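You operate a simulated robot arm through the tools that you are given. There is no shell and no other tool.

Carry out the task below with a simulated robot arm. There is one attempt and no reset: what you move stays moved.

JOB
Jig up the white clip at 80 mm on the clamped strip.
Fine: red stop to 80 mm, both clamps shut on the strip, then the clip against the stop.

It is judged by the outcome, as a careful person would: the job done as asked, and still so three seconds after it is handed in. It fails if anything else is knocked over, pushed out of place, dropped, spilled or broken.

ROBOT AND FRAMES
A 7-joint arm with a two-finger parallel gripper, fixed in place. Base frame: the origin is at the foot of the arm, x ahead of it, y to its left, z up; the work surface is at about z = 85. Readings come in cm, rad, newtons and seconds.
With the tool pointing down near the work surface it reaches from about 42 to 90 cm from the base axis. Its first joint turns from -2.496 to 2.496 rad. Payload 3 kg.
The TCP is the grasp point between the finger pads, 3 cm short of the fingertips. In the tool frame z runs along the fingers and y along their closing line. Largest opening 9.4 cm; finger width 2.8, thickness 1; the body of the gripper, 5 by 9.6 cm, starts 5.5 cm behind the TCP.
Orientation is that of the tool frame in the base frame, as [roll, pitch, yaw] about the fixed x, y, z axes, in that order (R = Rz(yaw) Ry(pitch) Rx(roll)). With the fingers straight down and closing along the base's y, the tool's x points along the base's -x, its y along +y and its z along -z.

CONTROLS
- The arm moves only by the tool step_arm. Its argument "increments" is a list of rows, each a list of 7 numbers: the shift along the tool's x, y, z in m, then the turn, a rotation vector about the tool's x, y, z in rad, then the closure, from 0 (fully open) to 1 (shut). In form: [[dx, dy, dz, wx, wy, wz, fingers], ...]. A call has 1 to 20 rows; each row shifts and turns the commanded pose from where the row before left it, along the tool's axes as they then stand. Rows are played at 5 a second. More than 5 cm and 0.15 rad between two rows, or a gripper value outside its range, and nothing of the call is played. Where a pose cannot be reached the arm comes as near as it can. A force on the tool above 90 N (or 10 N above the force at the start of the call, whichever is more), or a blocked arm, ends the call early, and 0.2 s more pass. Each finger travels about 7.2 cm/s and halts on what it meets, pressing with about 26 N; the grip force reading is that of the motor and also rises with nothing between the fingers. The clock runs only during rows and for 0.2 s after the last one: add rows that do not move to give the fingers time. It gives the time, the measured TCP pose, the force on the tool (base axes), the opening and the grip force at its end, in the units of the frame above (readings bear some noise), with the torque about the TCP (base axes, N m) and any sound that the robot's microphone picked up, and new pictures: "show" is both (left out), scene, wrist or none.
- Cameras (640 x 400 px; columns grow to the right, rows downward): "scene" is fixed at [22.06, -49.78, 143.5]; the picture's right is [0.96, -0.29, 0.00], its down [-0.10, -0.32, -0.94] and it looks along [0.28, 0.90, -0.34] (base axes); focal length 341 px, centre (320, 200). "wrist" rides on the gripper at [7.6, 1.4, -10.3] in the tool frame; the picture's right is [-0.18, 0.98, 0.00], its down [-0.75, -0.14, -0.64] and it looks along [-0.63, -0.12, 0.77] (tool axes); focal length 243 px, centre (320, 200). There is no depth. A picture from a camera that has moved, and an enlarged one, comes with that camera's place and axes in the base frame and with its lens.
- close_up(camera, box): a new picture of the part [left, top, right, bottom] of that camera's present view, enlarged. No time passes.
- hand_in(): hands the job in; it is judged then, once.

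Places have to be worked out from the pictures, the camera data and where the tool is seen. Open the gripper and draw the arm clear of the work before you hand the job in, unless the task says otherwise.

The tools are called after "Request:" by a JSON object that holds its "name" and its "arguments". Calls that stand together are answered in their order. step_arm: Moves the arm, as the interface text tells. Its arguments: {"type":"object","properties":{"increments":{"type":"array","items":{"type":"array","items":{"type":"number"}}},"show":{"type":"string","enum":["both","scene","wrist","none"]}},"required":["increments"]} The other tools are called the same way: close_up (camera, box) takes an enlarged picture of a part of a camera's view; hand_in () hands the job in.

At the start:

```text
time_s: 0.0
tool_pos: [50.94, 27.05, 117.07]
ee_rot: [-3.141, 0.002, 3.141]
contact_force: [-0.9, -0.1, -0.3]
moment: [0.02, -0.03, 0.04]
opening: 9.37
grasp_force: 0.0
```

scene: 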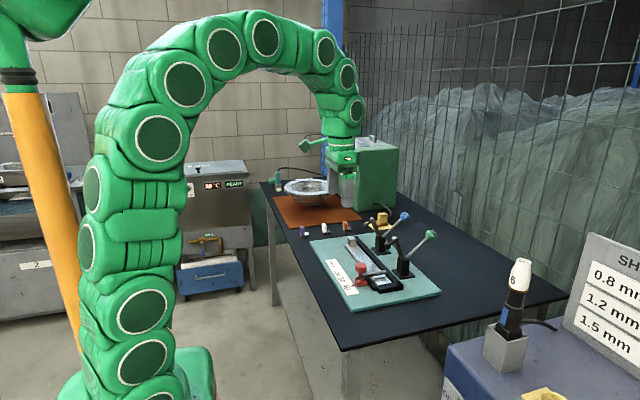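
wrist: 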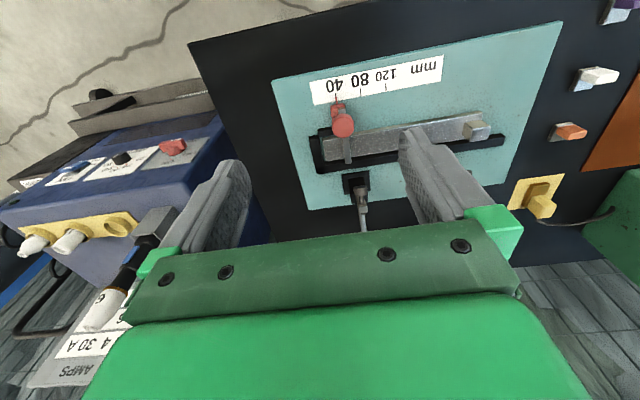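

The pictures show a teal jig board with a scale (40/80/120 mm), a red stop, two toggle clamps and three small clips behind it. I take enlarged views before moving anything.

Request:
{"name": "close_up", "arguments": {"camera": "scene", "box": [290, 190, 450, 330]}}

Request:
{"name": "close_up", "arguments": {"camera": "wrist", "box": [260, 20, 640, 250]}}

Request:
{"name": "close_up", "arguments": {"camera": "scene", "box": [250, 130, 410, 240]}}

```text
2.86 times, centred on (370, 260) of scene
camera zoom: at [22.06, -49.78, 143.5], right [0.96, -0.29, 0.0], down [-0.1, -0.32, -0.94], along [0.28, 0.9, -0.34], focal length 975 px, centre (177, 29)
```

zoom: 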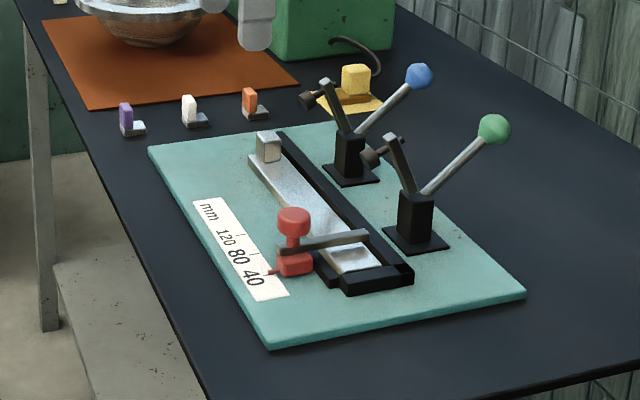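

```text
1.68 times, centred on (450, 135) of wrist
camera zoom: at [43.38, 28.54, 127.43], right [0.18, 0.98, 0.0], down [0.75, -0.14, 0.64], along [0.63, -0.12, -0.77], focal length 409 px, centre (101, 310)
```

zoom: 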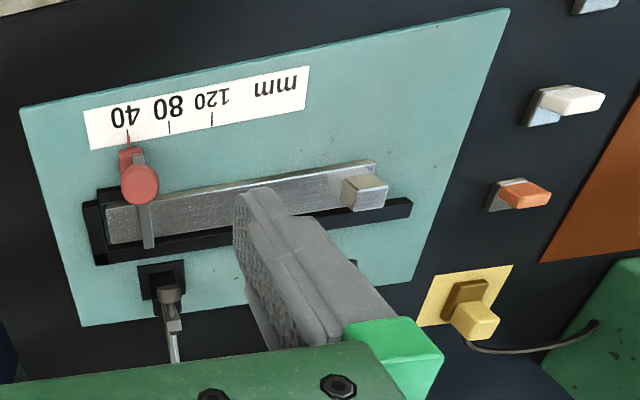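

```text
3.64 times, centred on (330, 185) of scene
camera zoom: at [22.06, -49.78, 143.5], right [0.96, -0.29, 0.0], down [-0.1, -0.32, -0.94], along [0.28, 0.9, -0.34], focal length 1241 px, centre (284, 254)
```

zoom: 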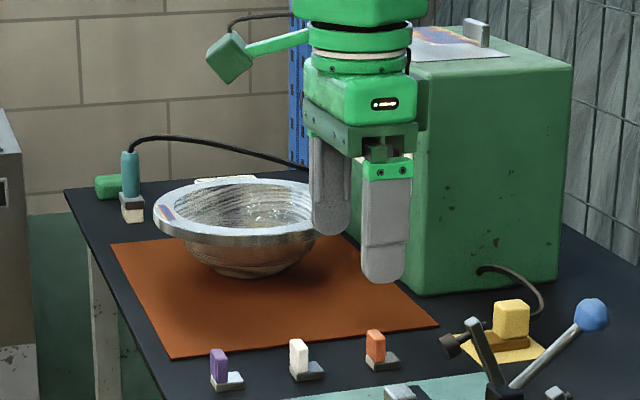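

The 40/80/120 ticks work out at about (56.4, 28.7), (56.0, 32.7) and (56.0, 36.6), so the scale runs along +y. The strip lies near x≈65 from y≈25 to 53, the clamps stand near x≈74, and the white clip is near (61.5, 68.7). I move the wrist camera over the jig for a closer look, staying high.

Request:
{"name": "step_arm", "arguments": {"increments": [[0.01, 0.031, 0.02, 0, 0, 0, 0], [0.01, 0.031, 0.02, 0, 0, 0, 0], [0.01, 0.031, 0.02, 0, 0, 0, 0], [0.01, 0.031, 0.02, 0, 0, 0, 0], [0, 0, 0.02, 0, 0, 0, 0], [0, 0, 0, 0, 0, 0, 0]]}}

```text
time_s: 1.4
tool_pos: [46.99, 39.52, 107.02]
ee_rot: [3.141, 0.002, -3.14]
contact_force: [0.5, -0.5, 1.0]
moment: [0.02, 0.01, 0.02]
opening: 9.42
grasp_force: 0.1
camera wrist: at [39.36, 41.02, 117.49], right [0.18, 0.98, 0.0], down [0.75, -0.14, 0.64], along [0.63, -0.12, -0.77], focal length 243 px, centre (320, 200)
```

scene: 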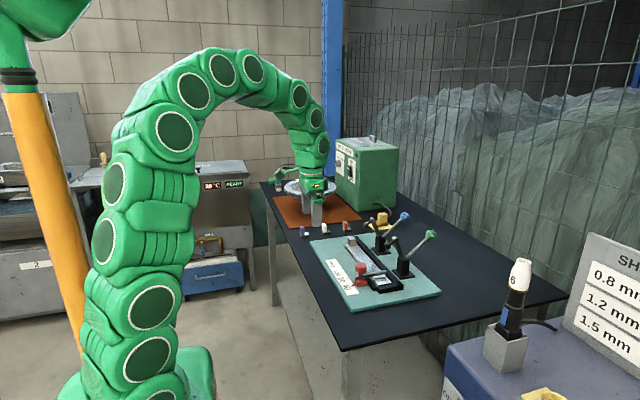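
wrist: 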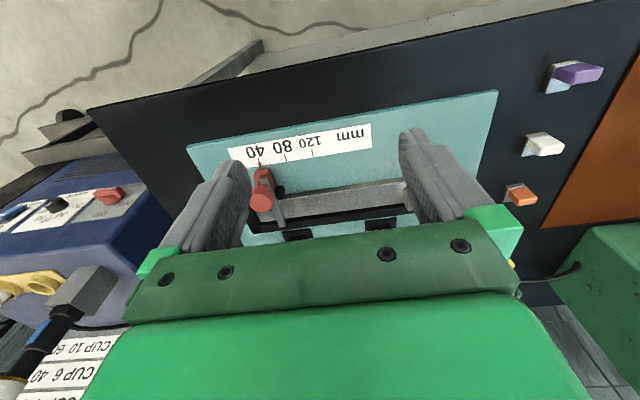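

The jig now shows between the fingers. I enlarge the stop and the strip, in both cameras, to see how they are built.

Request:
{"name": "close_up", "arguments": {"camera": "wrist", "box": [220, 100, 440, 240]}}

Request:
{"name": "close_up", "arguments": {"camera": "scene", "box": [335, 230, 415, 300]}}

Request:
{"name": "close_up", "arguments": {"camera": "scene", "box": [360, 200, 445, 285]}}

Request:
{"name": "close_up", "arguments": {"camera": "scene", "box": [295, 210, 365, 260]}}

```text
2.86 times, centred on (330, 170) of wrist
camera zoom: at [39.36, 41.02, 117.49], right [0.18, 0.98, 0.0], down [0.75, -0.14, 0.64], along [0.63, -0.12, -0.77], focal length 693 px, centre (291, 286)
```

zoom: 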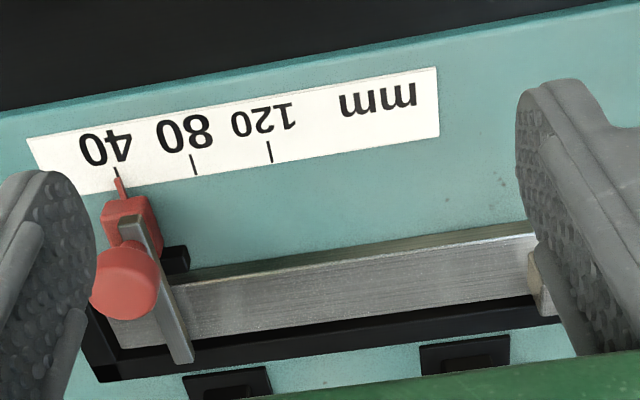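

```text
5.71 times, centred on (375, 265) of scene
camera zoom: at [22.06, -49.78, 143.5], right [0.96, -0.29, 0.0], down [-0.1, -0.32, -0.94], along [0.28, 0.9, -0.34], focal length 1950 px, centre (6, -171)
```

zoom: 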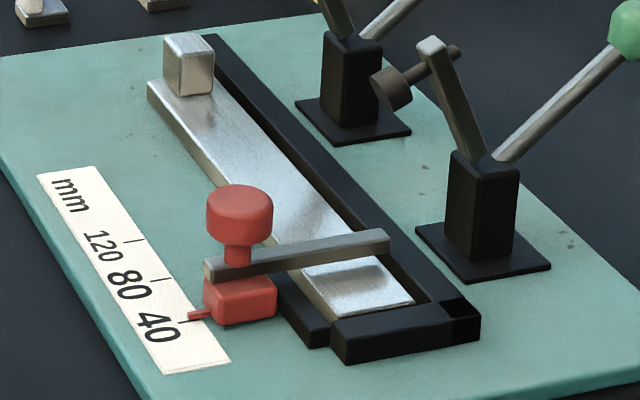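

```text
4.71 times, centred on (402, 242) of scene
camera zoom: at [22.06, -49.78, 143.5], right [0.96, -0.29, 0.0], down [-0.1, -0.32, -0.94], along [0.28, 0.9, -0.34], focal length 1606 px, centre (-68, 0)
```

zoom: 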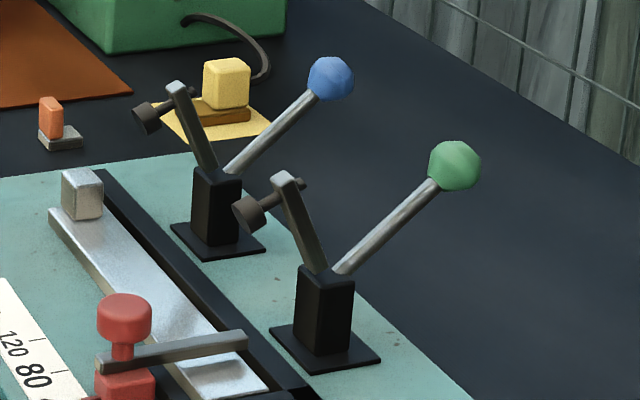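

```text
8.00 times, centred on (330, 235) of scene
camera zoom: at [22.06, -49.78, 143.5], right [0.96, -0.29, 0.0], down [-0.1, -0.32, -0.94], along [0.28, 0.9, -0.34], focal length 2730 px, centre (240, -80)
```

zoom: 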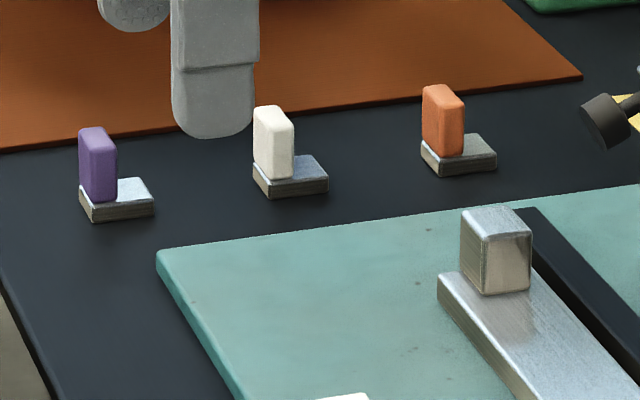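

The stop is a red carriage with a pointer at 40, a knob on top (about (58.7, 29.2, 91.4)) and a grey bar crossing the strip. Each clamp is a rigid V of arm and handle, hinged near (73.6, y, 92), and both stand open. I go above the knob at a safe height and look again.

Request:
{"name": "step_arm", "arguments": {"increments": [[-0.0293, -0.026, 0.01, 0, 0, 0, 0], [-0.0293, -0.026, 0.01, 0, 0, 0, 0], [-0.0293, -0.026, 0.01, 0, 0, 0, 0], [-0.0293, -0.026, 0.01, 0, 0, 0, 0], [0, 0, 0.02, 0, 0, 0, 0], [0, 0, 0, 0, 0, 0, 0]]}}

```text
time_s: 2.8
tool_pos: [58.9, 29.03, 101.09]
ee_rot: [-3.141, -0.001, -3.141]
contact_force: [-0.5, 0.2, 0.1]
moment: [-0.01, -0.03, 0.02]
opening: 9.41
grasp_force: 0.1
camera wrist: at [51.27, 30.46, 111.46], right [0.18, 0.98, 0.0], down [0.75, -0.14, 0.64], along [0.63, -0.12, -0.77], focal length 243 px, centre (320, 200)
```

scene: 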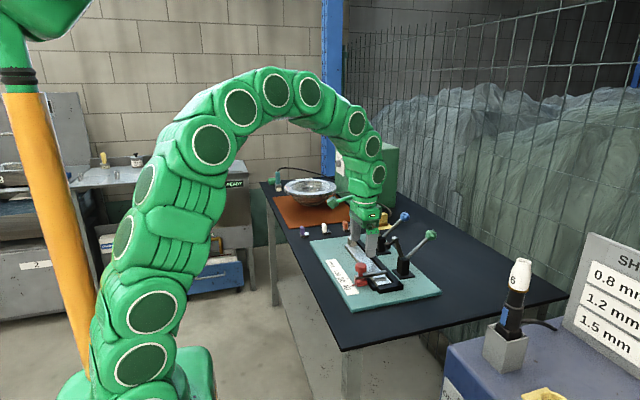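
wrist: 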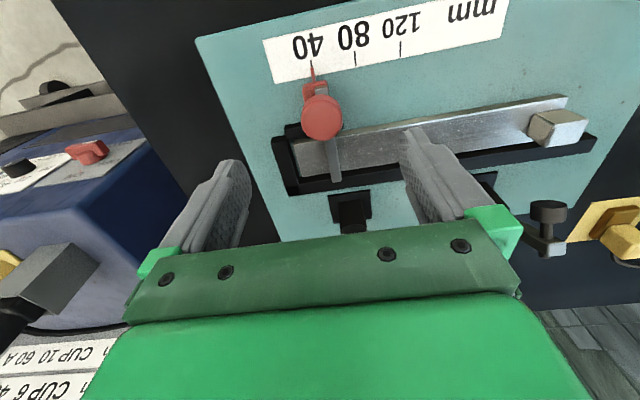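

The knob sits at about pixel (322, 117), where a point 9.6 cm straight below the TCP should show, so I am above it. I enlarge the details of the stop and strip before going down.

Request:
{"name": "close_up", "arguments": {"camera": "wrist", "box": [250, 40, 420, 210]}}

Request:
{"name": "close_up", "arguments": {"camera": "wrist", "box": [400, 60, 640, 260]}}

Request:
{"name": "close_up", "arguments": {"camera": "scene", "box": [340, 250, 410, 300]}}

```text
2.35 times, centred on (335, 125) of wrist
camera zoom: at [51.27, 30.46, 111.46], right [0.18, 0.98, 0.0], down [0.75, -0.14, 0.64], along [0.63, -0.12, -0.77], focal length 571 px, centre (285, 376)
```

zoom: 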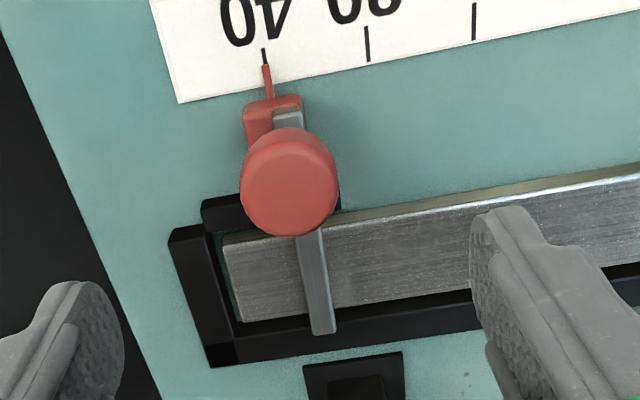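

```text
2.00 times, centred on (520, 160) of wrist
camera zoom: at [51.27, 30.46, 111.46], right [0.18, 0.98, 0.0], down [0.75, -0.14, 0.64], along [0.63, -0.12, -0.77], focal length 485 px, centre (-80, 280)
```

zoom: 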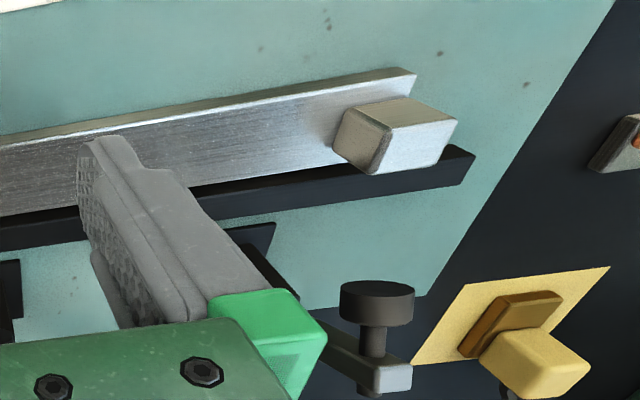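

```text
8.00 times, centred on (375, 275) of scene
camera zoom: at [22.06, -49.78, 143.5], right [0.96, -0.29, 0.0], down [-0.1, -0.32, -0.94], along [0.28, 0.9, -0.34], focal length 2730 px, centre (-120, -400)
```

zoom: 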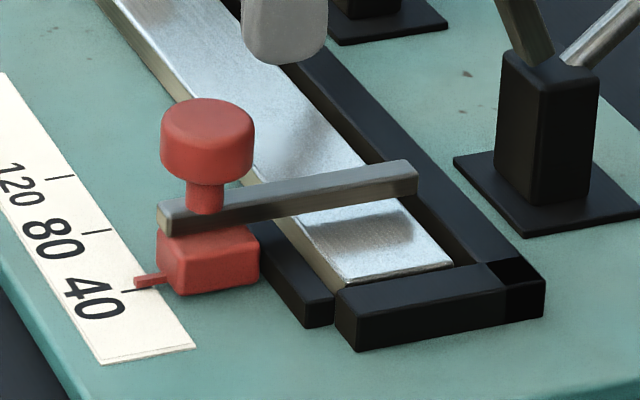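

There seems to be a small gap between the strip's near end and the black end fence. I zoom in there to judge how the strip sits.

Request:
{"name": "close_up", "arguments": {"camera": "wrist", "box": [290, 110, 350, 150]}}

Request:
{"name": "close_up", "arguments": {"camera": "wrist", "box": [285, 140, 425, 210]}}

Request:
{"name": "close_up", "arguments": {"camera": "scene", "box": [365, 265, 410, 295]}}

```text
10.00 times, centred on (320, 130) of wrist
camera zoom: at [51.27, 30.46, 111.46], right [0.18, 0.98, 0.0], down [0.75, -0.14, 0.64], along [0.63, -0.12, -0.77], focal length 2426 px, centre (320, 900)
```

zoom: 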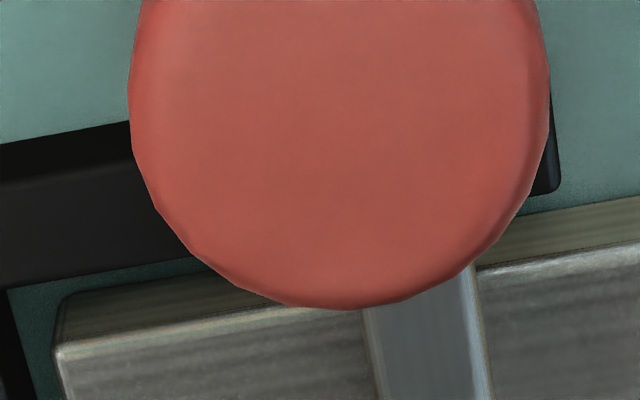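

```text
4.57 times, centred on (355, 175) of wrist
camera zoom: at [51.27, 30.46, 111.46], right [0.18, 0.98, 0.0], down [0.75, -0.14, 0.64], along [0.63, -0.12, -0.77], focal length 1109 px, centre (160, 314)
```

zoom: 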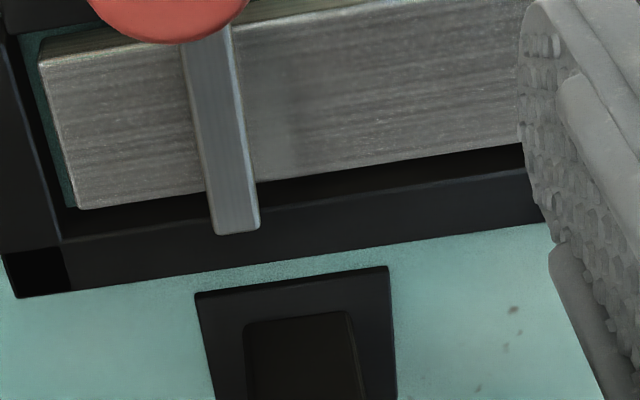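

```text
13.33 times, centred on (388, 280) of scene
camera zoom: at [22.06, -49.78, 143.5], right [0.96, -0.29, 0.0], down [-0.1, -0.32, -0.94], along [0.28, 0.9, -0.34], focal length 4551 px, centre (-580, -867)
```

zoom: 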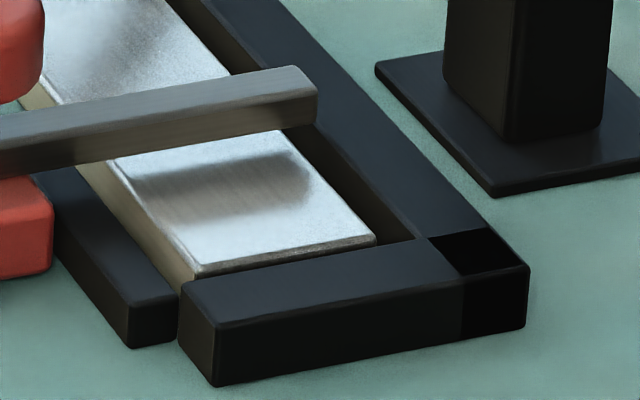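

The strip lies loose in its nest with small clearances. The stop bar spans y≈28.9–30.0 with its top near z 88.8, and the knob is about 3.4 cm wide and centred at z≈91.4. The green clamp centre is y≈30.6, so the clip's only free room is on the +y side of the bar. I lower the open fingers around the knob to TCP z≈91.2.

Request:
{"name": "step_arm", "arguments": {"increments": [[0, 0, 0.03, 0, 0, 0, 0], [0, 0, 0.03, 0, 0, 0, 0], [0.0, 0.001, 0.025, 0, 0, 0, 0], [0, 0, 0.014, 0, 0, 0, 0], [0, 0, 0, 0, 0, 0, 0]]}}

```text
time_s: 4.0
tool_pos: [58.87, 29.22, 91.19]
ee_rot: [-3.141, -0.003, 3.141]
contact_force: [-0.1, 1.0, -0.9]
moment: [-0.01, 0.02, 0.0]
opening: 9.4
grasp_force: 0.0
camera wrist: at [51.21, 30.68, 101.58], right [0.18, 0.98, 0.0], down [0.75, -0.14, 0.64], along [0.63, -0.12, -0.77], focal length 243 px, centre (320, 200)
```

scene: 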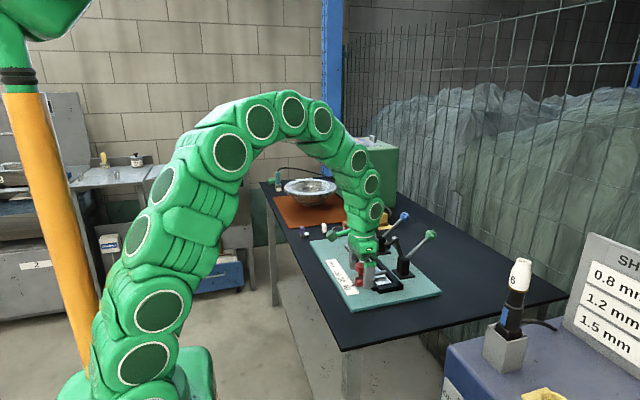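
wrist: 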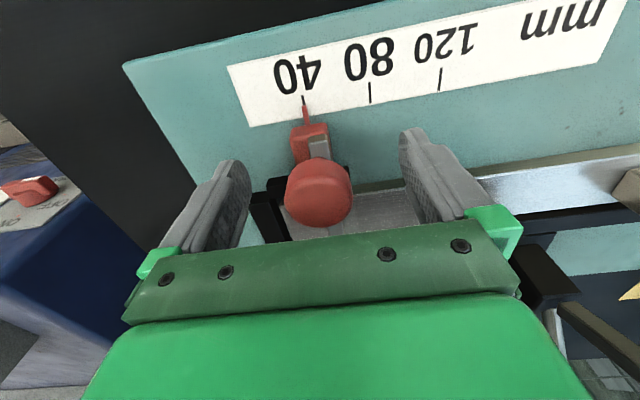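

The knob is centred between the fingers (pixel (318, 192), and the TCP projects to (320, 188)). I close on it gently and allow time for the fingers to reach it.

Request:
{"name": "step_arm", "arguments": {"increments": [[0, 0, 0, 0, 0, 0, 0.5], [0, 0, 0, 0, 0, 0, 0.6], [0, 0, 0, 0, 0, 0, 0.7], [0, 0, 0, 0, 0, 0, 0.8], [0, 0, 0, 0, 0, 0, 0.8]], "show": "wrist"}}

```text
time_s: 5.2
tool_pos: [58.87, 29.18, 91.28]
ee_rot: [-3.142, 0.001, 3.14]
contact_force: [-0.2, -0.2, -1.4]
moment: [0.03, -0.16, 0.0]
opening: 3.28
grasp_force: 45.1
camera wrist: at [51.21, 30.67, 101.58], right [0.18, 0.98, 0.0], down [0.75, -0.14, 0.64], along [0.63, -0.12, -0.77], focal length 243 px, centre (320, 200)
```

wrist: 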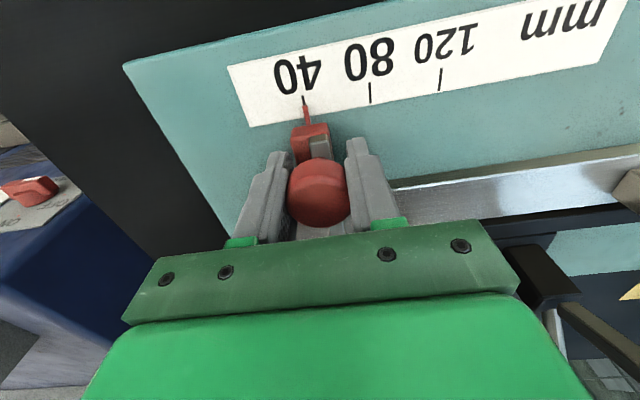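

The knob is held (opening 3.28 cm). I slide it 1 cm toward +y in small steps and watch the force and the pointer.

Request:
{"name": "step_arm", "arguments": {"increments": [[0, 0.0025, 0, 0, 0, 0, 0.8], [0, 0.0025, 0, 0, 0, 0, 0.8], [0, 0.0025, 0, 0, 0, 0, 0.8], [0, 0.0025, 0, 0, 0, 0, 0.8], [0, 0, 0, 0, 0, 0, 0.8]], "show": "wrist"}}

Request:
{"name": "close_up", "arguments": {"camera": "wrist", "box": [260, 60, 440, 170]}}

```text
time_s: 6.4
tool_pos: [58.81, 30.22, 91.29]
ee_rot: [3.141, 0.001, 3.141]
contact_force: [25.0, 0.1, 5.6]
moment: [-0.14, -0.75, 0.0]
opening: 3.28
grasp_force: 44.8
camera wrist: at [51.18, 31.67, 101.56], right [0.18, 0.98, 0.0], down [0.75, -0.14, 0.64], along [0.63, -0.12, -0.77], focal length 243 px, centre (320, 200)
```

wrist: 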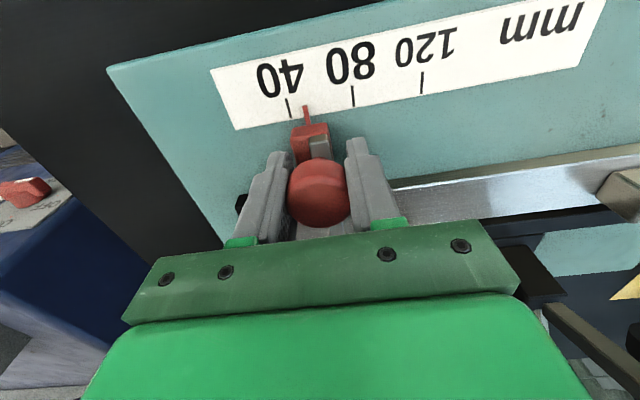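

```text
3.56 times, centred on (350, 115) of wrist
camera zoom: at [51.18, 31.67, 101.56], right [0.18, 0.98, 0.0], down [0.75, -0.14, 0.64], along [0.63, -0.12, -0.77], focal length 863 px, centre (213, 502)
```

zoom: 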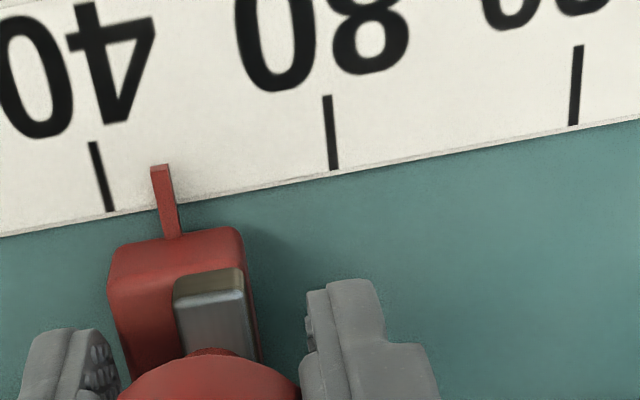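

The stop slides freely: the pointer has moved about 1 cm past the 40 tick. A 25 N force along +x has built up, so the rail must run slightly toward +x. I ease the tool that way as I slide another centimetre.

Request:
{"name": "step_arm", "arguments": {"increments": [[-0.0005, 0, 0, 0, 0, 0, 0.8], [-0.0001, 0.0025, 0, 0, 0, 0, 0.8], [-0.0001, 0.0025, 0, 0, 0, 0, 0.8], [-0.0001, 0.0025, 0, 0, 0, 0, 0.8], [-0.0001, 0.0025, 0, 0, 0, 0, 0.8], [0, 0, 0, 0, 0, 0, 0.8]], "show": "wrist"}}

```text
time_s: 7.8
tool_pos: [58.89, 31.24, 91.08]
ee_rot: [3.14, 0.0, -3.141]
contact_force: [5.9, 0.3, 38.1]
moment: [-0.07, 0.1, -0.05]
opening: 3.3
grasp_force: 44.8
camera wrist: at [51.17, 32.64, 101.48], right [0.18, 0.98, 0.0], down [0.75, -0.14, 0.64], along [0.63, -0.12, -0.77], focal length 243 px, centre (320, 200)
```

wrist: 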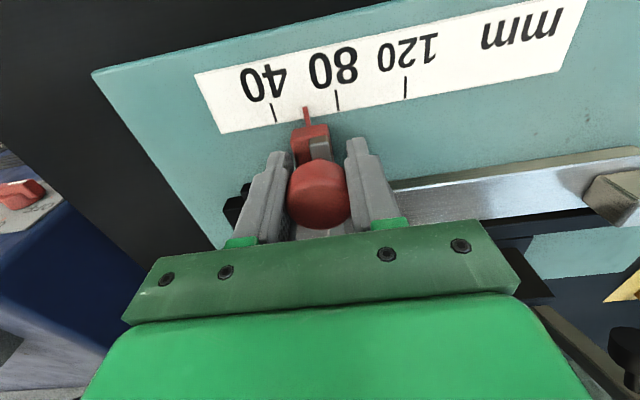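

The pointer is about halfway from 40 to 80. The side force has fallen to 6 N, but the tool has sagged and presses down with 38 N. I lift slightly to relieve that and slide another centimetre.

Request:
{"name": "step_arm", "arguments": {"increments": [[0, 0, -0.0015, 0, 0, 0, 0.8], [0, 0.0025, 0, 0, 0, 0, 0.8], [-0.0001, 0.0025, 0, 0, 0, 0, 0.8], [0, 0.0025, 0, 0, 0, 0, 0.8], [-0.0001, 0.0025, 0, 0, 0, 0, 0.8], [0, 0, 0, 0, 0, 0, 0.8]], "show": "wrist"}}

Request:
{"name": "close_up", "arguments": {"camera": "wrist", "box": [260, 60, 420, 160]}}

```text
time_s: 9.2
tool_pos: [58.78, 32.13, 91.14]
ee_rot: [-3.139, -0.003, 3.141]
contact_force: [3.8, -0.5, -38.2]
moment: [0.21, 0.0, 0.0]
opening: 3.31
grasp_force: 45.3
camera wrist: at [51.2, 33.66, 101.51], right [0.18, 0.98, 0.0], down [0.76, -0.14, 0.64], along [0.63, -0.12, -0.77], focal length 243 px, centre (320, 200)
```

wrist: 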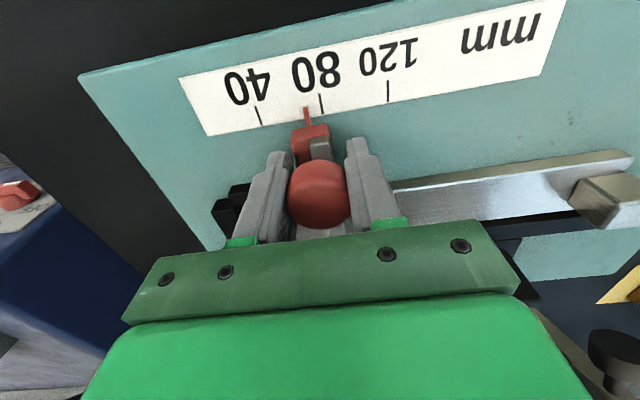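

```text
4.00 times, centred on (340, 110) of wrist
camera zoom: at [51.2, 33.66, 101.51], right [0.18, 0.98, 0.0], down [0.76, -0.14, 0.64], along [0.63, -0.12, -0.77], focal length 970 px, centre (240, 560)
```

zoom: 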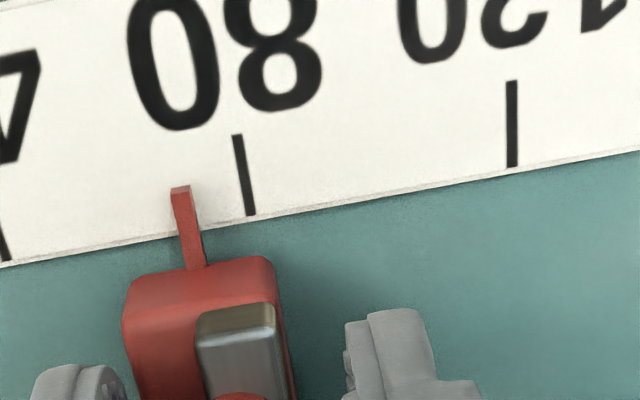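

The pointer is now about 0.94 cm short of the 80 tick. My lift overshot (the force is now −38 N), so I lower by half of it and slide 0.9 cm more.

Request:
{"name": "step_arm", "arguments": {"increments": [[0, 0, 0.00075, 0, 0, 0, 0.8], [0, 0.0025, 0, 0, 0, 0, 0.8], [-0.0001, 0.0025, 0, 0, 0, 0, 0.8], [0, 0.0025, 0, 0, 0, 0, 0.8], [0, 0.0015, 0, 0, 0, 0, 0.8], [0, 0, 0, 0, 0, 0, 0.8]], "show": "wrist"}}

Request:
{"name": "close_up", "arguments": {"camera": "wrist", "box": [270, 70, 370, 140]}}

```text
time_s: 10.6
tool_pos: [58.8, 33.08, 91.14]
ee_rot: [3.142, 0.0, -3.142]
contact_force: [-0.5, 1.2, -39.2]
moment: [0.05, 0.02, 0.04]
opening: 3.31
grasp_force: 45.2
camera wrist: at [51.18, 34.57, 101.58], right [0.18, 0.98, 0.0], down [0.75, -0.14, 0.64], along [0.63, -0.12, -0.77], focal length 243 px, centre (320, 200)
```

wrist: 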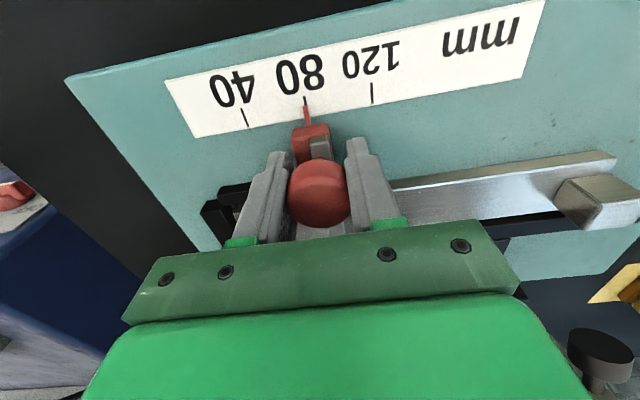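

```text
5.71 times, centred on (320, 105) of wrist
camera zoom: at [51.18, 34.57, 101.58], right [0.18, 0.98, 0.0], down [0.75, -0.14, 0.64], along [0.63, -0.12, -0.77], focal length 1386 px, centre (320, 743)
```

zoom: 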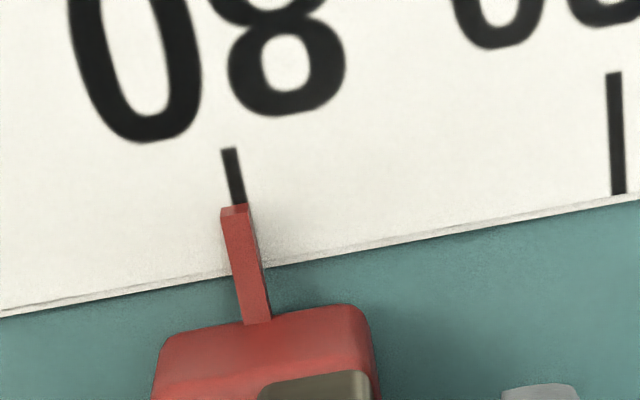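

The pointer lines up with the 80 tick to within about half a millimetre, parallax included. I ease down a little to remove the upward pull, then open the fingers.

Request:
{"name": "step_arm", "arguments": {"increments": [[0, 0, 0.0006, 0, 0, 0, 0.8], [0, 0, 0, 0, 0, 0, 0.6], [0, 0, 0, 0, 0, 0, 0.4], [0, 0, 0, 0, 0, 0, 0.2], [0, 0, 0, 0, 0, 0, 0.2]], "show": "wrist"}}

Request:
{"name": "close_up", "arguments": {"camera": "wrist", "box": [270, 70, 370, 140]}}

```text
time_s: 11.8
tool_pos: [58.82, 33.17, 91.1]
ee_rot: [-3.141, 0.0, 3.142]
contact_force: [0.1, 0.1, -0.1]
moment: [0.0, 0.0, -0.02]
opening: 7.51
grasp_force: 0.2
camera wrist: at [51.17, 34.5, 101.56], right [0.18, 0.98, 0.0], down [0.75, -0.14, 0.64], along [0.63, -0.12, -0.77], focal length 243 px, centre (320, 200)
```

wrist: 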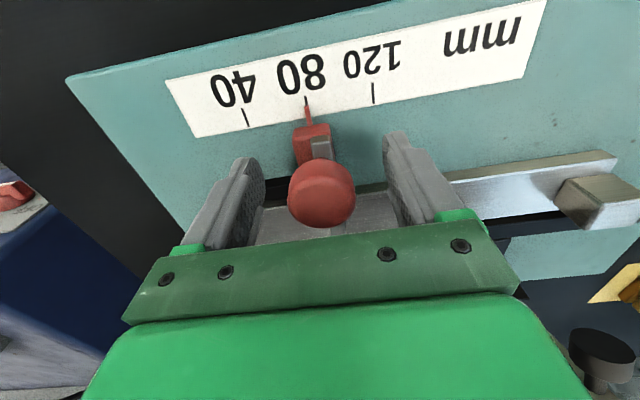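

```text
5.71 times, centred on (320, 105) of wrist
camera zoom: at [51.17, 34.5, 101.56], right [0.18, 0.98, 0.0], down [0.75, -0.14, 0.64], along [0.63, -0.12, -0.77], focal length 1386 px, centre (320, 743)
```

zoom: 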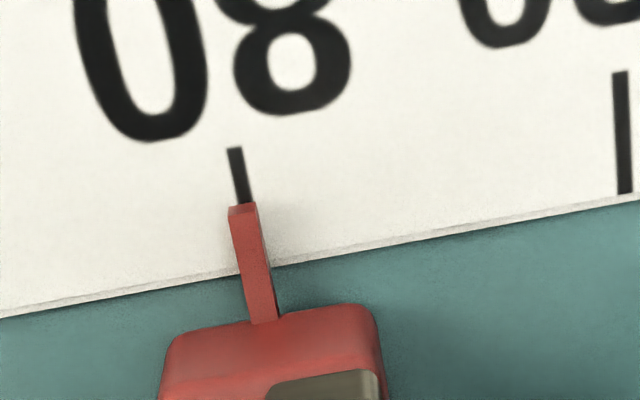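

The stop stands at 80 and the fingers are free of the knob. I rise straight up to about z=108, above the open clamps, and look at the green handle.

Request:
{"name": "step_arm", "arguments": {"increments": [[0, 0, -0.03, 0, 0, 0, 0.1], [0, 0, -0.035, 0, 0, 0, 0.0], [0, 0, -0.035, 0, 0, 0, 0], [0, 0, -0.035, 0, 0, 0, 0], [0, 0, -0.035, 0, 0, 0, 0], [0, 0, 0, 0, 0, 0, 0]]}}

Request:
{"name": "close_up", "arguments": {"camera": "scene", "box": [335, 190, 445, 300]}}

```text
time_s: 13.2
tool_pos: [58.76, 33.18, 108.23]
ee_rot: [-3.14, 0.0, -3.141]
contact_force: [-0.1, -0.2, 0.2]
moment: [0.0, -0.03, -0.01]
opening: 9.4
grasp_force: 0.1
camera wrist: at [51.14, 34.6, 118.6], right [0.18, 0.98, 0.0], down [0.75, -0.14, 0.64], along [0.63, -0.12, -0.77], focal length 243 px, centre (320, 200)
```

scene: 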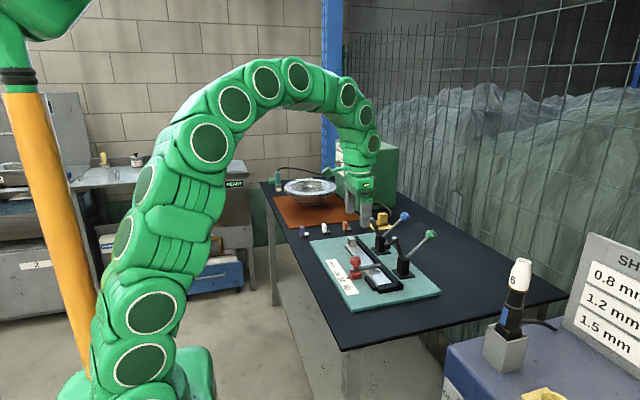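
wrist: 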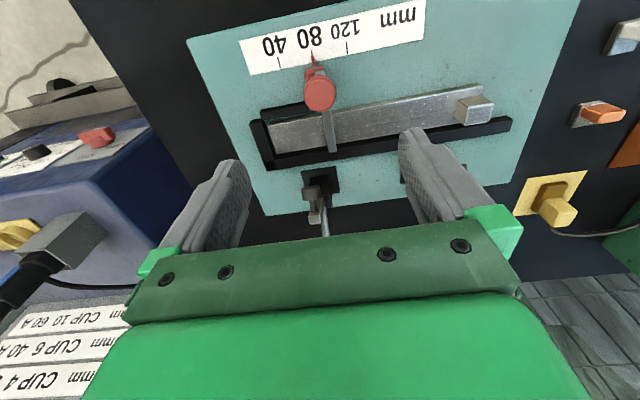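

```text
3.64 times, centred on (390, 245) of scene
camera zoom: at [22.06, -49.78, 143.5], right [0.96, -0.29, 0.0], down [-0.1, -0.32, -0.94], along [0.28, 0.9, -0.34], focal length 1241 px, centre (66, 36)
```

zoom: 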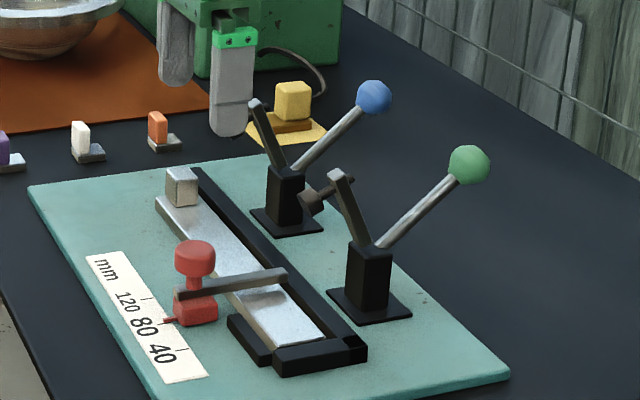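

The stop remains at 80. I enlarge the wrist view of the green clamp to fix its y position.

Request:
{"name": "close_up", "arguments": {"camera": "wrist", "box": [260, 150, 420, 250]}}

Request:
{"name": "close_up", "arguments": {"camera": "wrist", "box": [265, 20, 385, 95]}}

```text
4.00 times, centred on (340, 200) of wrist
camera zoom: at [51.14, 34.6, 118.6], right [0.18, 0.98, 0.0], down [0.75, -0.14, 0.64], along [0.63, -0.12, -0.77], focal length 970 px, centre (240, 200)
```

zoom: 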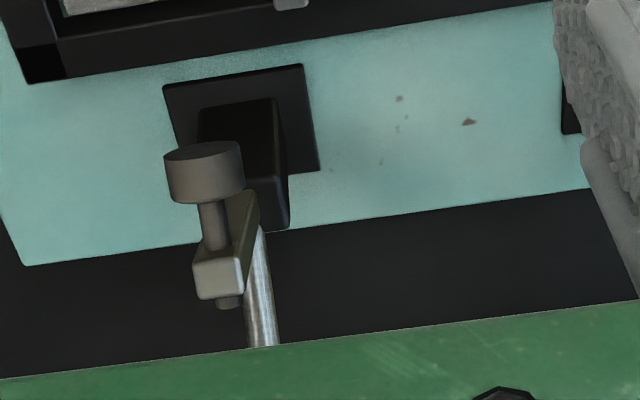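

```text
5.33 times, centred on (325, 58) of wrist
camera zoom: at [51.14, 34.6, 118.6], right [0.18, 0.98, 0.0], down [0.75, -0.14, 0.64], along [0.63, -0.12, -0.77], focal length 1294 px, centre (293, 960)
```

zoom: 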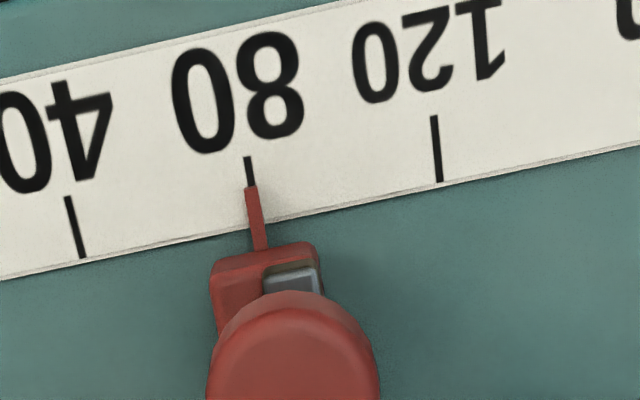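

The pointer reads 80 from this view too. The green arm end is near (70.0, 30.5, 98.8) and its rod is near y≈31. I move outward and a bit higher to bring the green ball between the fingers in view.

Request:
{"name": "step_arm", "arguments": {"increments": [[0, -0.004, -0.03, 0, 0, 0, 0], [-0.04, -0.005, -0.01, 0, 0, 0, 0], [-0.04, -0.005, 0, 0, 0, 0, 0], [-0.04, -0.005, 0, 0, 0, 0, 0], [-0.04, -0.003, 0, 0, 0, 0, 0], [0, 0, 0, 0, 0, 0, 0]]}}

Request:
{"name": "close_up", "arguments": {"camera": "wrist", "box": [220, 60, 440, 220]}}

```text
time_s: 14.6
tool_pos: [74.66, 31.01, 112.03]
ee_rot: [3.141, 0.0, -3.141]
contact_force: [0.6, -0.5, -0.4]
moment: [0.01, -0.01, 0.01]
opening: 9.41
grasp_force: 0.1
camera wrist: at [67.19, 32.47, 122.51], right [0.18, 0.98, 0.0], down [0.75, -0.14, 0.64], along [0.63, -0.12, -0.77], focal length 243 px, centre (320, 200)
```

scene: 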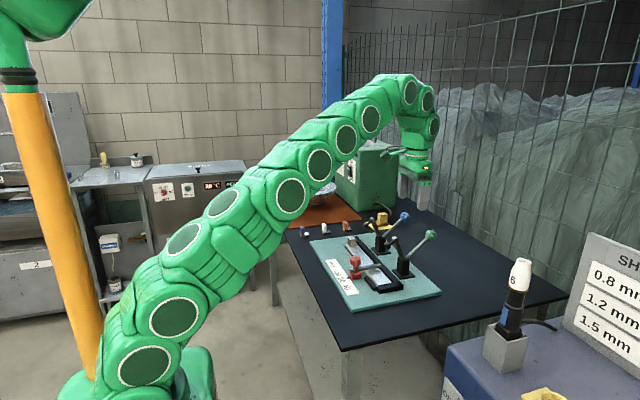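
wrist: 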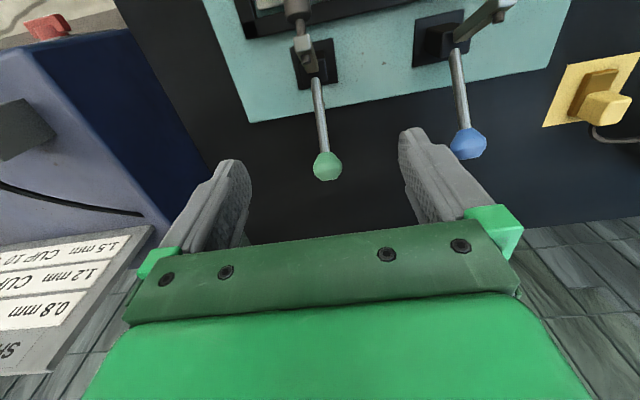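

```text
2.50 times, centred on (330, 140) of wrist
camera zoom: at [67.19, 32.47, 122.51], right [0.18, 0.98, 0.0], down [0.75, -0.14, 0.64], along [0.63, -0.12, -0.77], focal length 606 px, centre (295, 350)
```

zoom: 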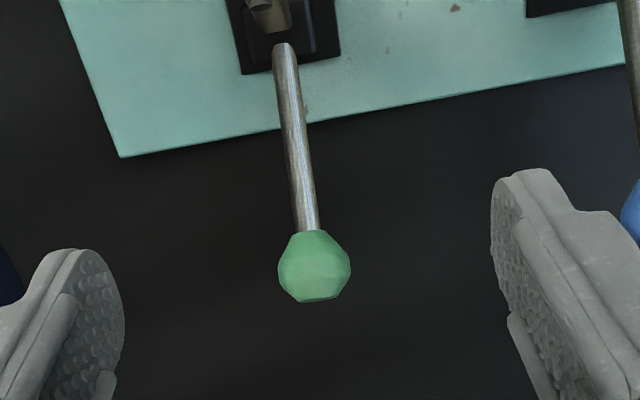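

The green ball works out at (82.4, 30.6, 97.8) with a diameter of about 3.4 cm, and the blue one at (82.3, 46.3, 97.7). I move above the green ball and check alignment before going down around it.

Request:
{"name": "step_arm", "arguments": {"increments": [[-0.026, -0.0015, 0.02, 0, 0, 0, 0], [-0.026, -0.0015, 0.03, 0, 0, 0, 0], [-0.0255, -0.001, 0.03, 0, 0, 0, 0], [0, 0, 0, 0, 0, 0, 0], [0, 0, 0, 0, 0, 0, 0]], "show": "wrist"}}

```text
time_s: 15.8
tool_pos: [80.9, 30.4, 105.4]
ee_rot: [3.141, 0.001, -3.141]
contact_force: [0.3, -0.2, -1.2]
moment: [0.0, -0.04, 0.01]
opening: 9.41
grasp_force: 0.1
out of reach, approached as far as the arm can: row 3
camera wrist: at [73.33, 31.93, 115.73], right [0.18, 0.98, 0.0], down [0.75, -0.14, 0.64], along [0.63, -0.12, -0.77], focal length 243 px, centre (320, 200)
```

wrist: 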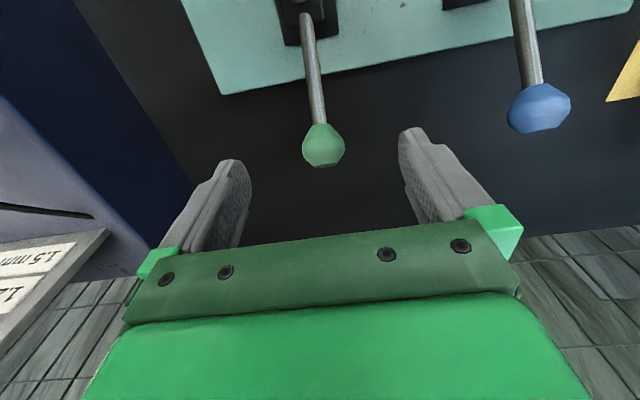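

The vertical tool runs out of reach here (x = 80.9 at z = 105). I tilt the tool outward by 0.3 rad about its y axis, which brings the wrist back within reach.

Request:
{"name": "step_arm", "arguments": {"increments": [[0, 0, 0, 0, -0.1, 0, 0], [0, 0, 0, 0, -0.1, 0, 0], [0, 0, 0, 0, -0.1, 0, 0], [0, 0, 0, 0, 0, 0, 0], [0, 0, 0, 0, 0, 0, 0]]}}

```text
time_s: 17.0
tool_pos: [81.09, 30.51, 105.19]
ee_rot: [-3.141, 0.301, -3.141]
contact_force: [-0.5, 0.2, 0.2]
moment: [0.0, 0.01, 0.03]
opening: 9.39
grasp_force: 0.0
camera wrist: at [70.71, 31.89, 112.93], right [0.18, 0.98, 0.05], down [0.53, -0.14, 0.84], along [0.83, -0.12, -0.55], focal length 243 px, centre (320, 200)
```

scene: 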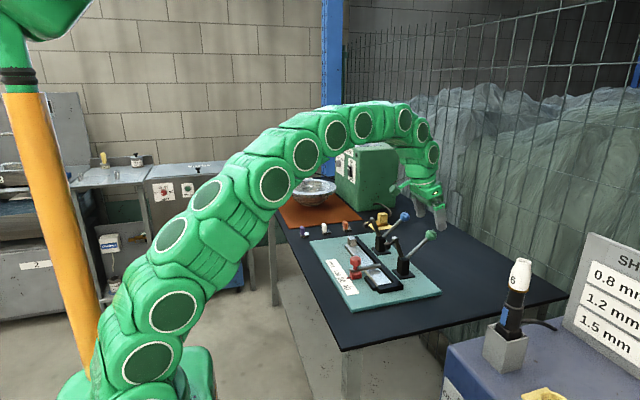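
wrist: 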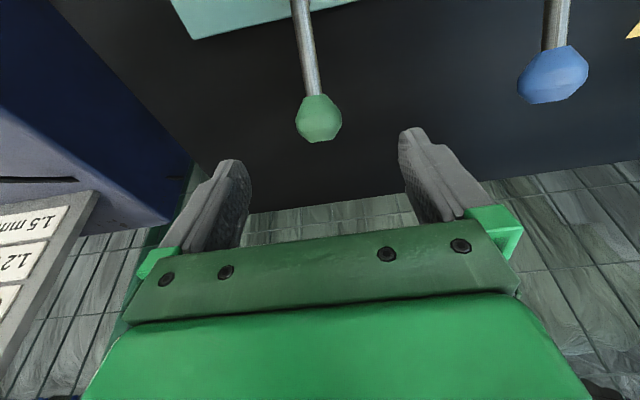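

The tilt held, and the ball again computes to (82.45, 30.55, 97.8). I move the open fingers down and slightly outward so that the ball sits at the TCP.

Request:
{"name": "step_arm", "arguments": {"increments": [[0.003, 0, 0.025, 0, 0, 0, 0], [0.003, 0, 0.025, 0, 0, 0, 0], [0.003, 0.0005, 0.0245, 0, 0, 0, 0], [0, 0, 0, 0, 0, 0, 0]]}}

Request:
{"name": "close_up", "arguments": {"camera": "scene", "box": [360, 190, 460, 290]}}

```text
time_s: 18.0
tool_pos: [82.3, 30.42, 97.8]
ee_rot: [-3.141, 0.3, 3.14]
contact_force: [0.1, -1.0, -0.5]
moment: [0.01, -0.02, 0.0]
opening: 9.4
grasp_force: 0.1
camera wrist: at [72.0, 31.87, 105.47], right [0.18, 0.98, 0.05], down [0.53, -0.14, 0.84], along [0.83, -0.12, -0.55], focal length 243 px, centre (320, 200)
```

scene: 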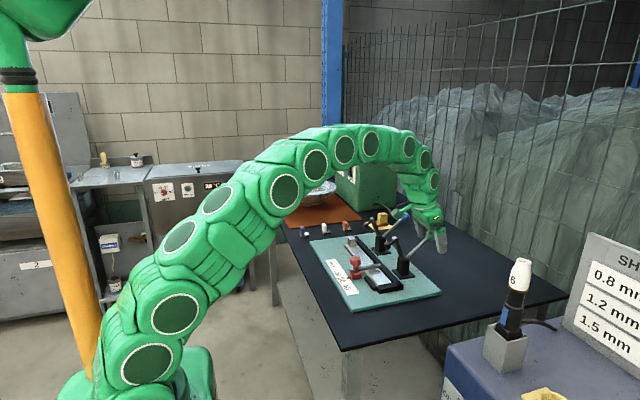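
wrist: 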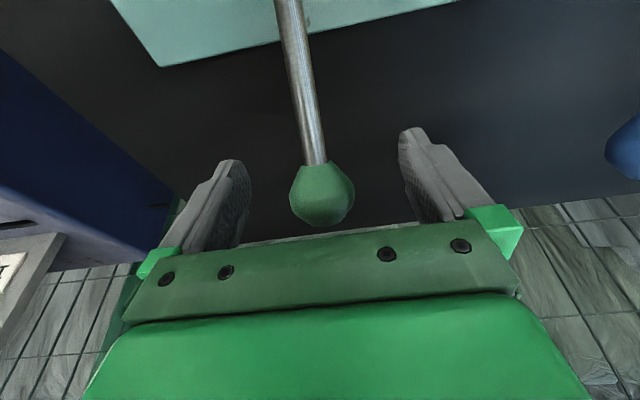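

```text
4.00 times, centred on (410, 240) of scene
camera zoom: at [22.06, -49.78, 143.5], right [0.96, -0.29, 0.0], down [-0.1, -0.32, -0.94], along [0.28, 0.9, -0.34], focal length 1365 px, centre (-40, 40)
```

zoom: 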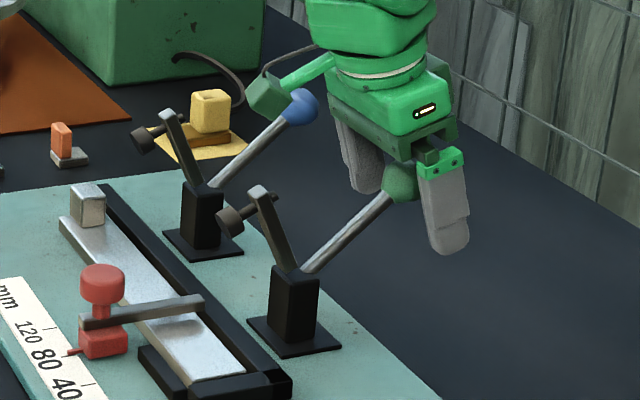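

The ball sits between the fingers at the TCP. I close on it.

Request:
{"name": "step_arm", "arguments": {"increments": [[0, 0, 0, 0, 0, 0, 0.5], [0, 0, 0, 0, 0, 0, 0.6], [0, 0, 0, 0, 0, 0, 0.65], [0, 0, 0, 0, 0, 0, 0.7], [0, 0, 0, 0, 0, 0, 0.7]], "show": "wrist"}}

```text
time_s: 19.2
tool_pos: [82.27, 30.46, 97.8]
ee_rot: [3.141, 0.3, 3.14]
contact_force: [2.0, 7.5, 0.4]
moment: [0.03, 0.04, 0.07]
opening: 3.35
grasp_force: 45.3
camera wrist: at [71.98, 31.92, 105.49], right [0.18, 0.98, 0.05], down [0.53, -0.14, 0.84], along [0.83, -0.12, -0.55], focal length 243 px, centre (320, 200)
```

wrist: 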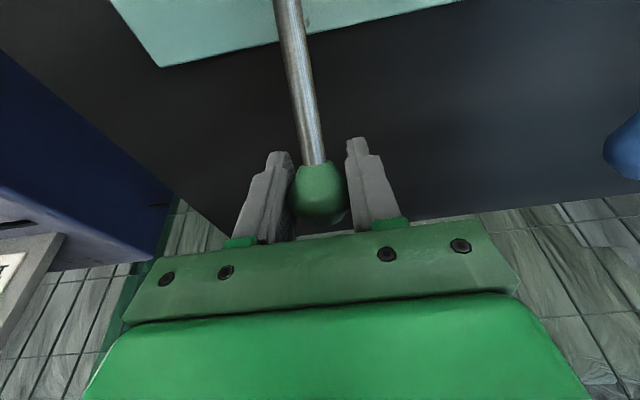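

The ball is held (opening 3.35 cm) with a slight side load. I draw the handle up along the first 15° of the arc about the pivot near (74.2, 91.5) and watch the forces.

Request:
{"name": "step_arm", "arguments": {"increments": [[0.0035, 0.0006, -0.0084, 0, 0, 0, 0.7], [0.0042, 0, -0.008, 0, 0, 0, 0.7], [0.005, 0, -0.0076, 0, 0, 0, 0.7], [0, 0, 0, 0, 0, 0, 0.7]], "show": "scene"}}

Request:
{"name": "close_up", "arguments": {"camera": "scene", "box": [360, 190, 460, 290]}}

```text
time_s: 20.2
tool_pos: [80.45, 30.42, 99.71]
ee_rot: [3.139, 0.302, -3.141]
contact_force: [10.7, 7.5, 4.0]
moment: [0.04, -0.55, -0.01]
opening: 3.34
grasp_force: 45.6
```

scene: 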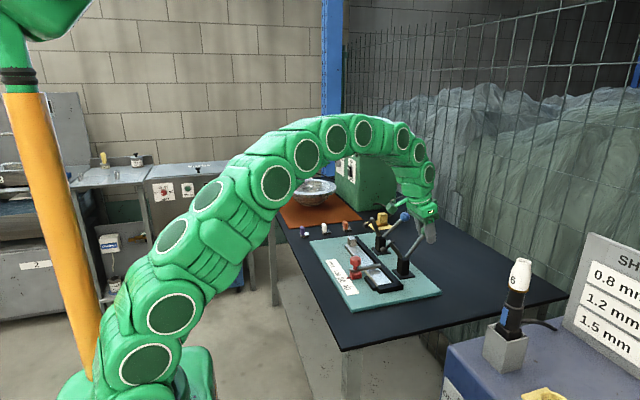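

```text
4.00 times, centred on (410, 240) of scene
camera zoom: at [22.06, -49.78, 143.5], right [0.96, -0.29, 0.0], down [-0.1, -0.32, -0.94], along [0.28, 0.9, -0.34], focal length 1365 px, centre (-40, 40)
```

zoom: 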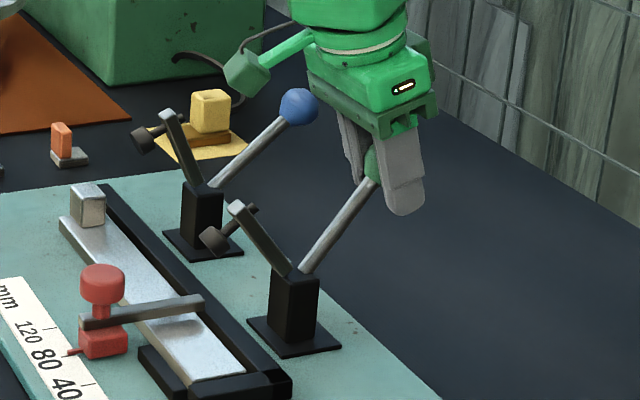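

Handle and arm swing together as one piece with low forces. I continue the arc by another 20°.

Request:
{"name": "step_arm", "arguments": {"increments": [[0.0055, 0.0004, -0.0072, 0, 0, 0, 0.7], [0.0061, 0, -0.0067, 0, 0, 0, 0.7], [0.0067, 0, -0.0061, 0, 0, 0, 0.7], [0.0072, 0, -0.0055, 0, 0, 0, 0.7], [0, 0, 0, 0, 0, 0, 0.7]], "show": "scene"}}

Request:
{"name": "close_up", "arguments": {"camera": "scene", "box": [350, 190, 450, 290]}}

```text
time_s: 21.4
tool_pos: [77.22, 30.5, 101.36]
ee_rot: [-3.141, 0.298, 3.139]
contact_force: [-3.5, -11.9, 1.8]
moment: [-0.05, 0.41, -0.08]
opening: 3.36
grasp_force: 41.1
```

scene: 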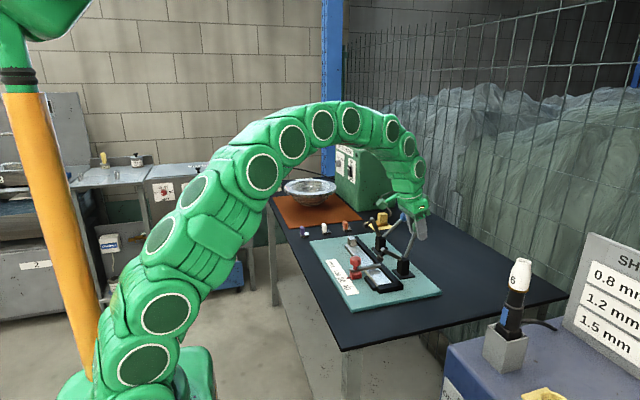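

```text
4.00 times, centred on (400, 240) of scene
camera zoom: at [22.06, -49.78, 143.5], right [0.96, -0.29, 0.0], down [-0.1, -0.32, -0.94], along [0.28, 0.9, -0.34], focal length 1365 px, centre (0, 40)
```

zoom: 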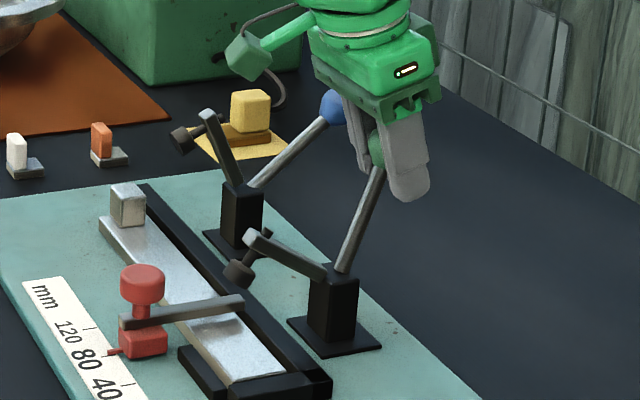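

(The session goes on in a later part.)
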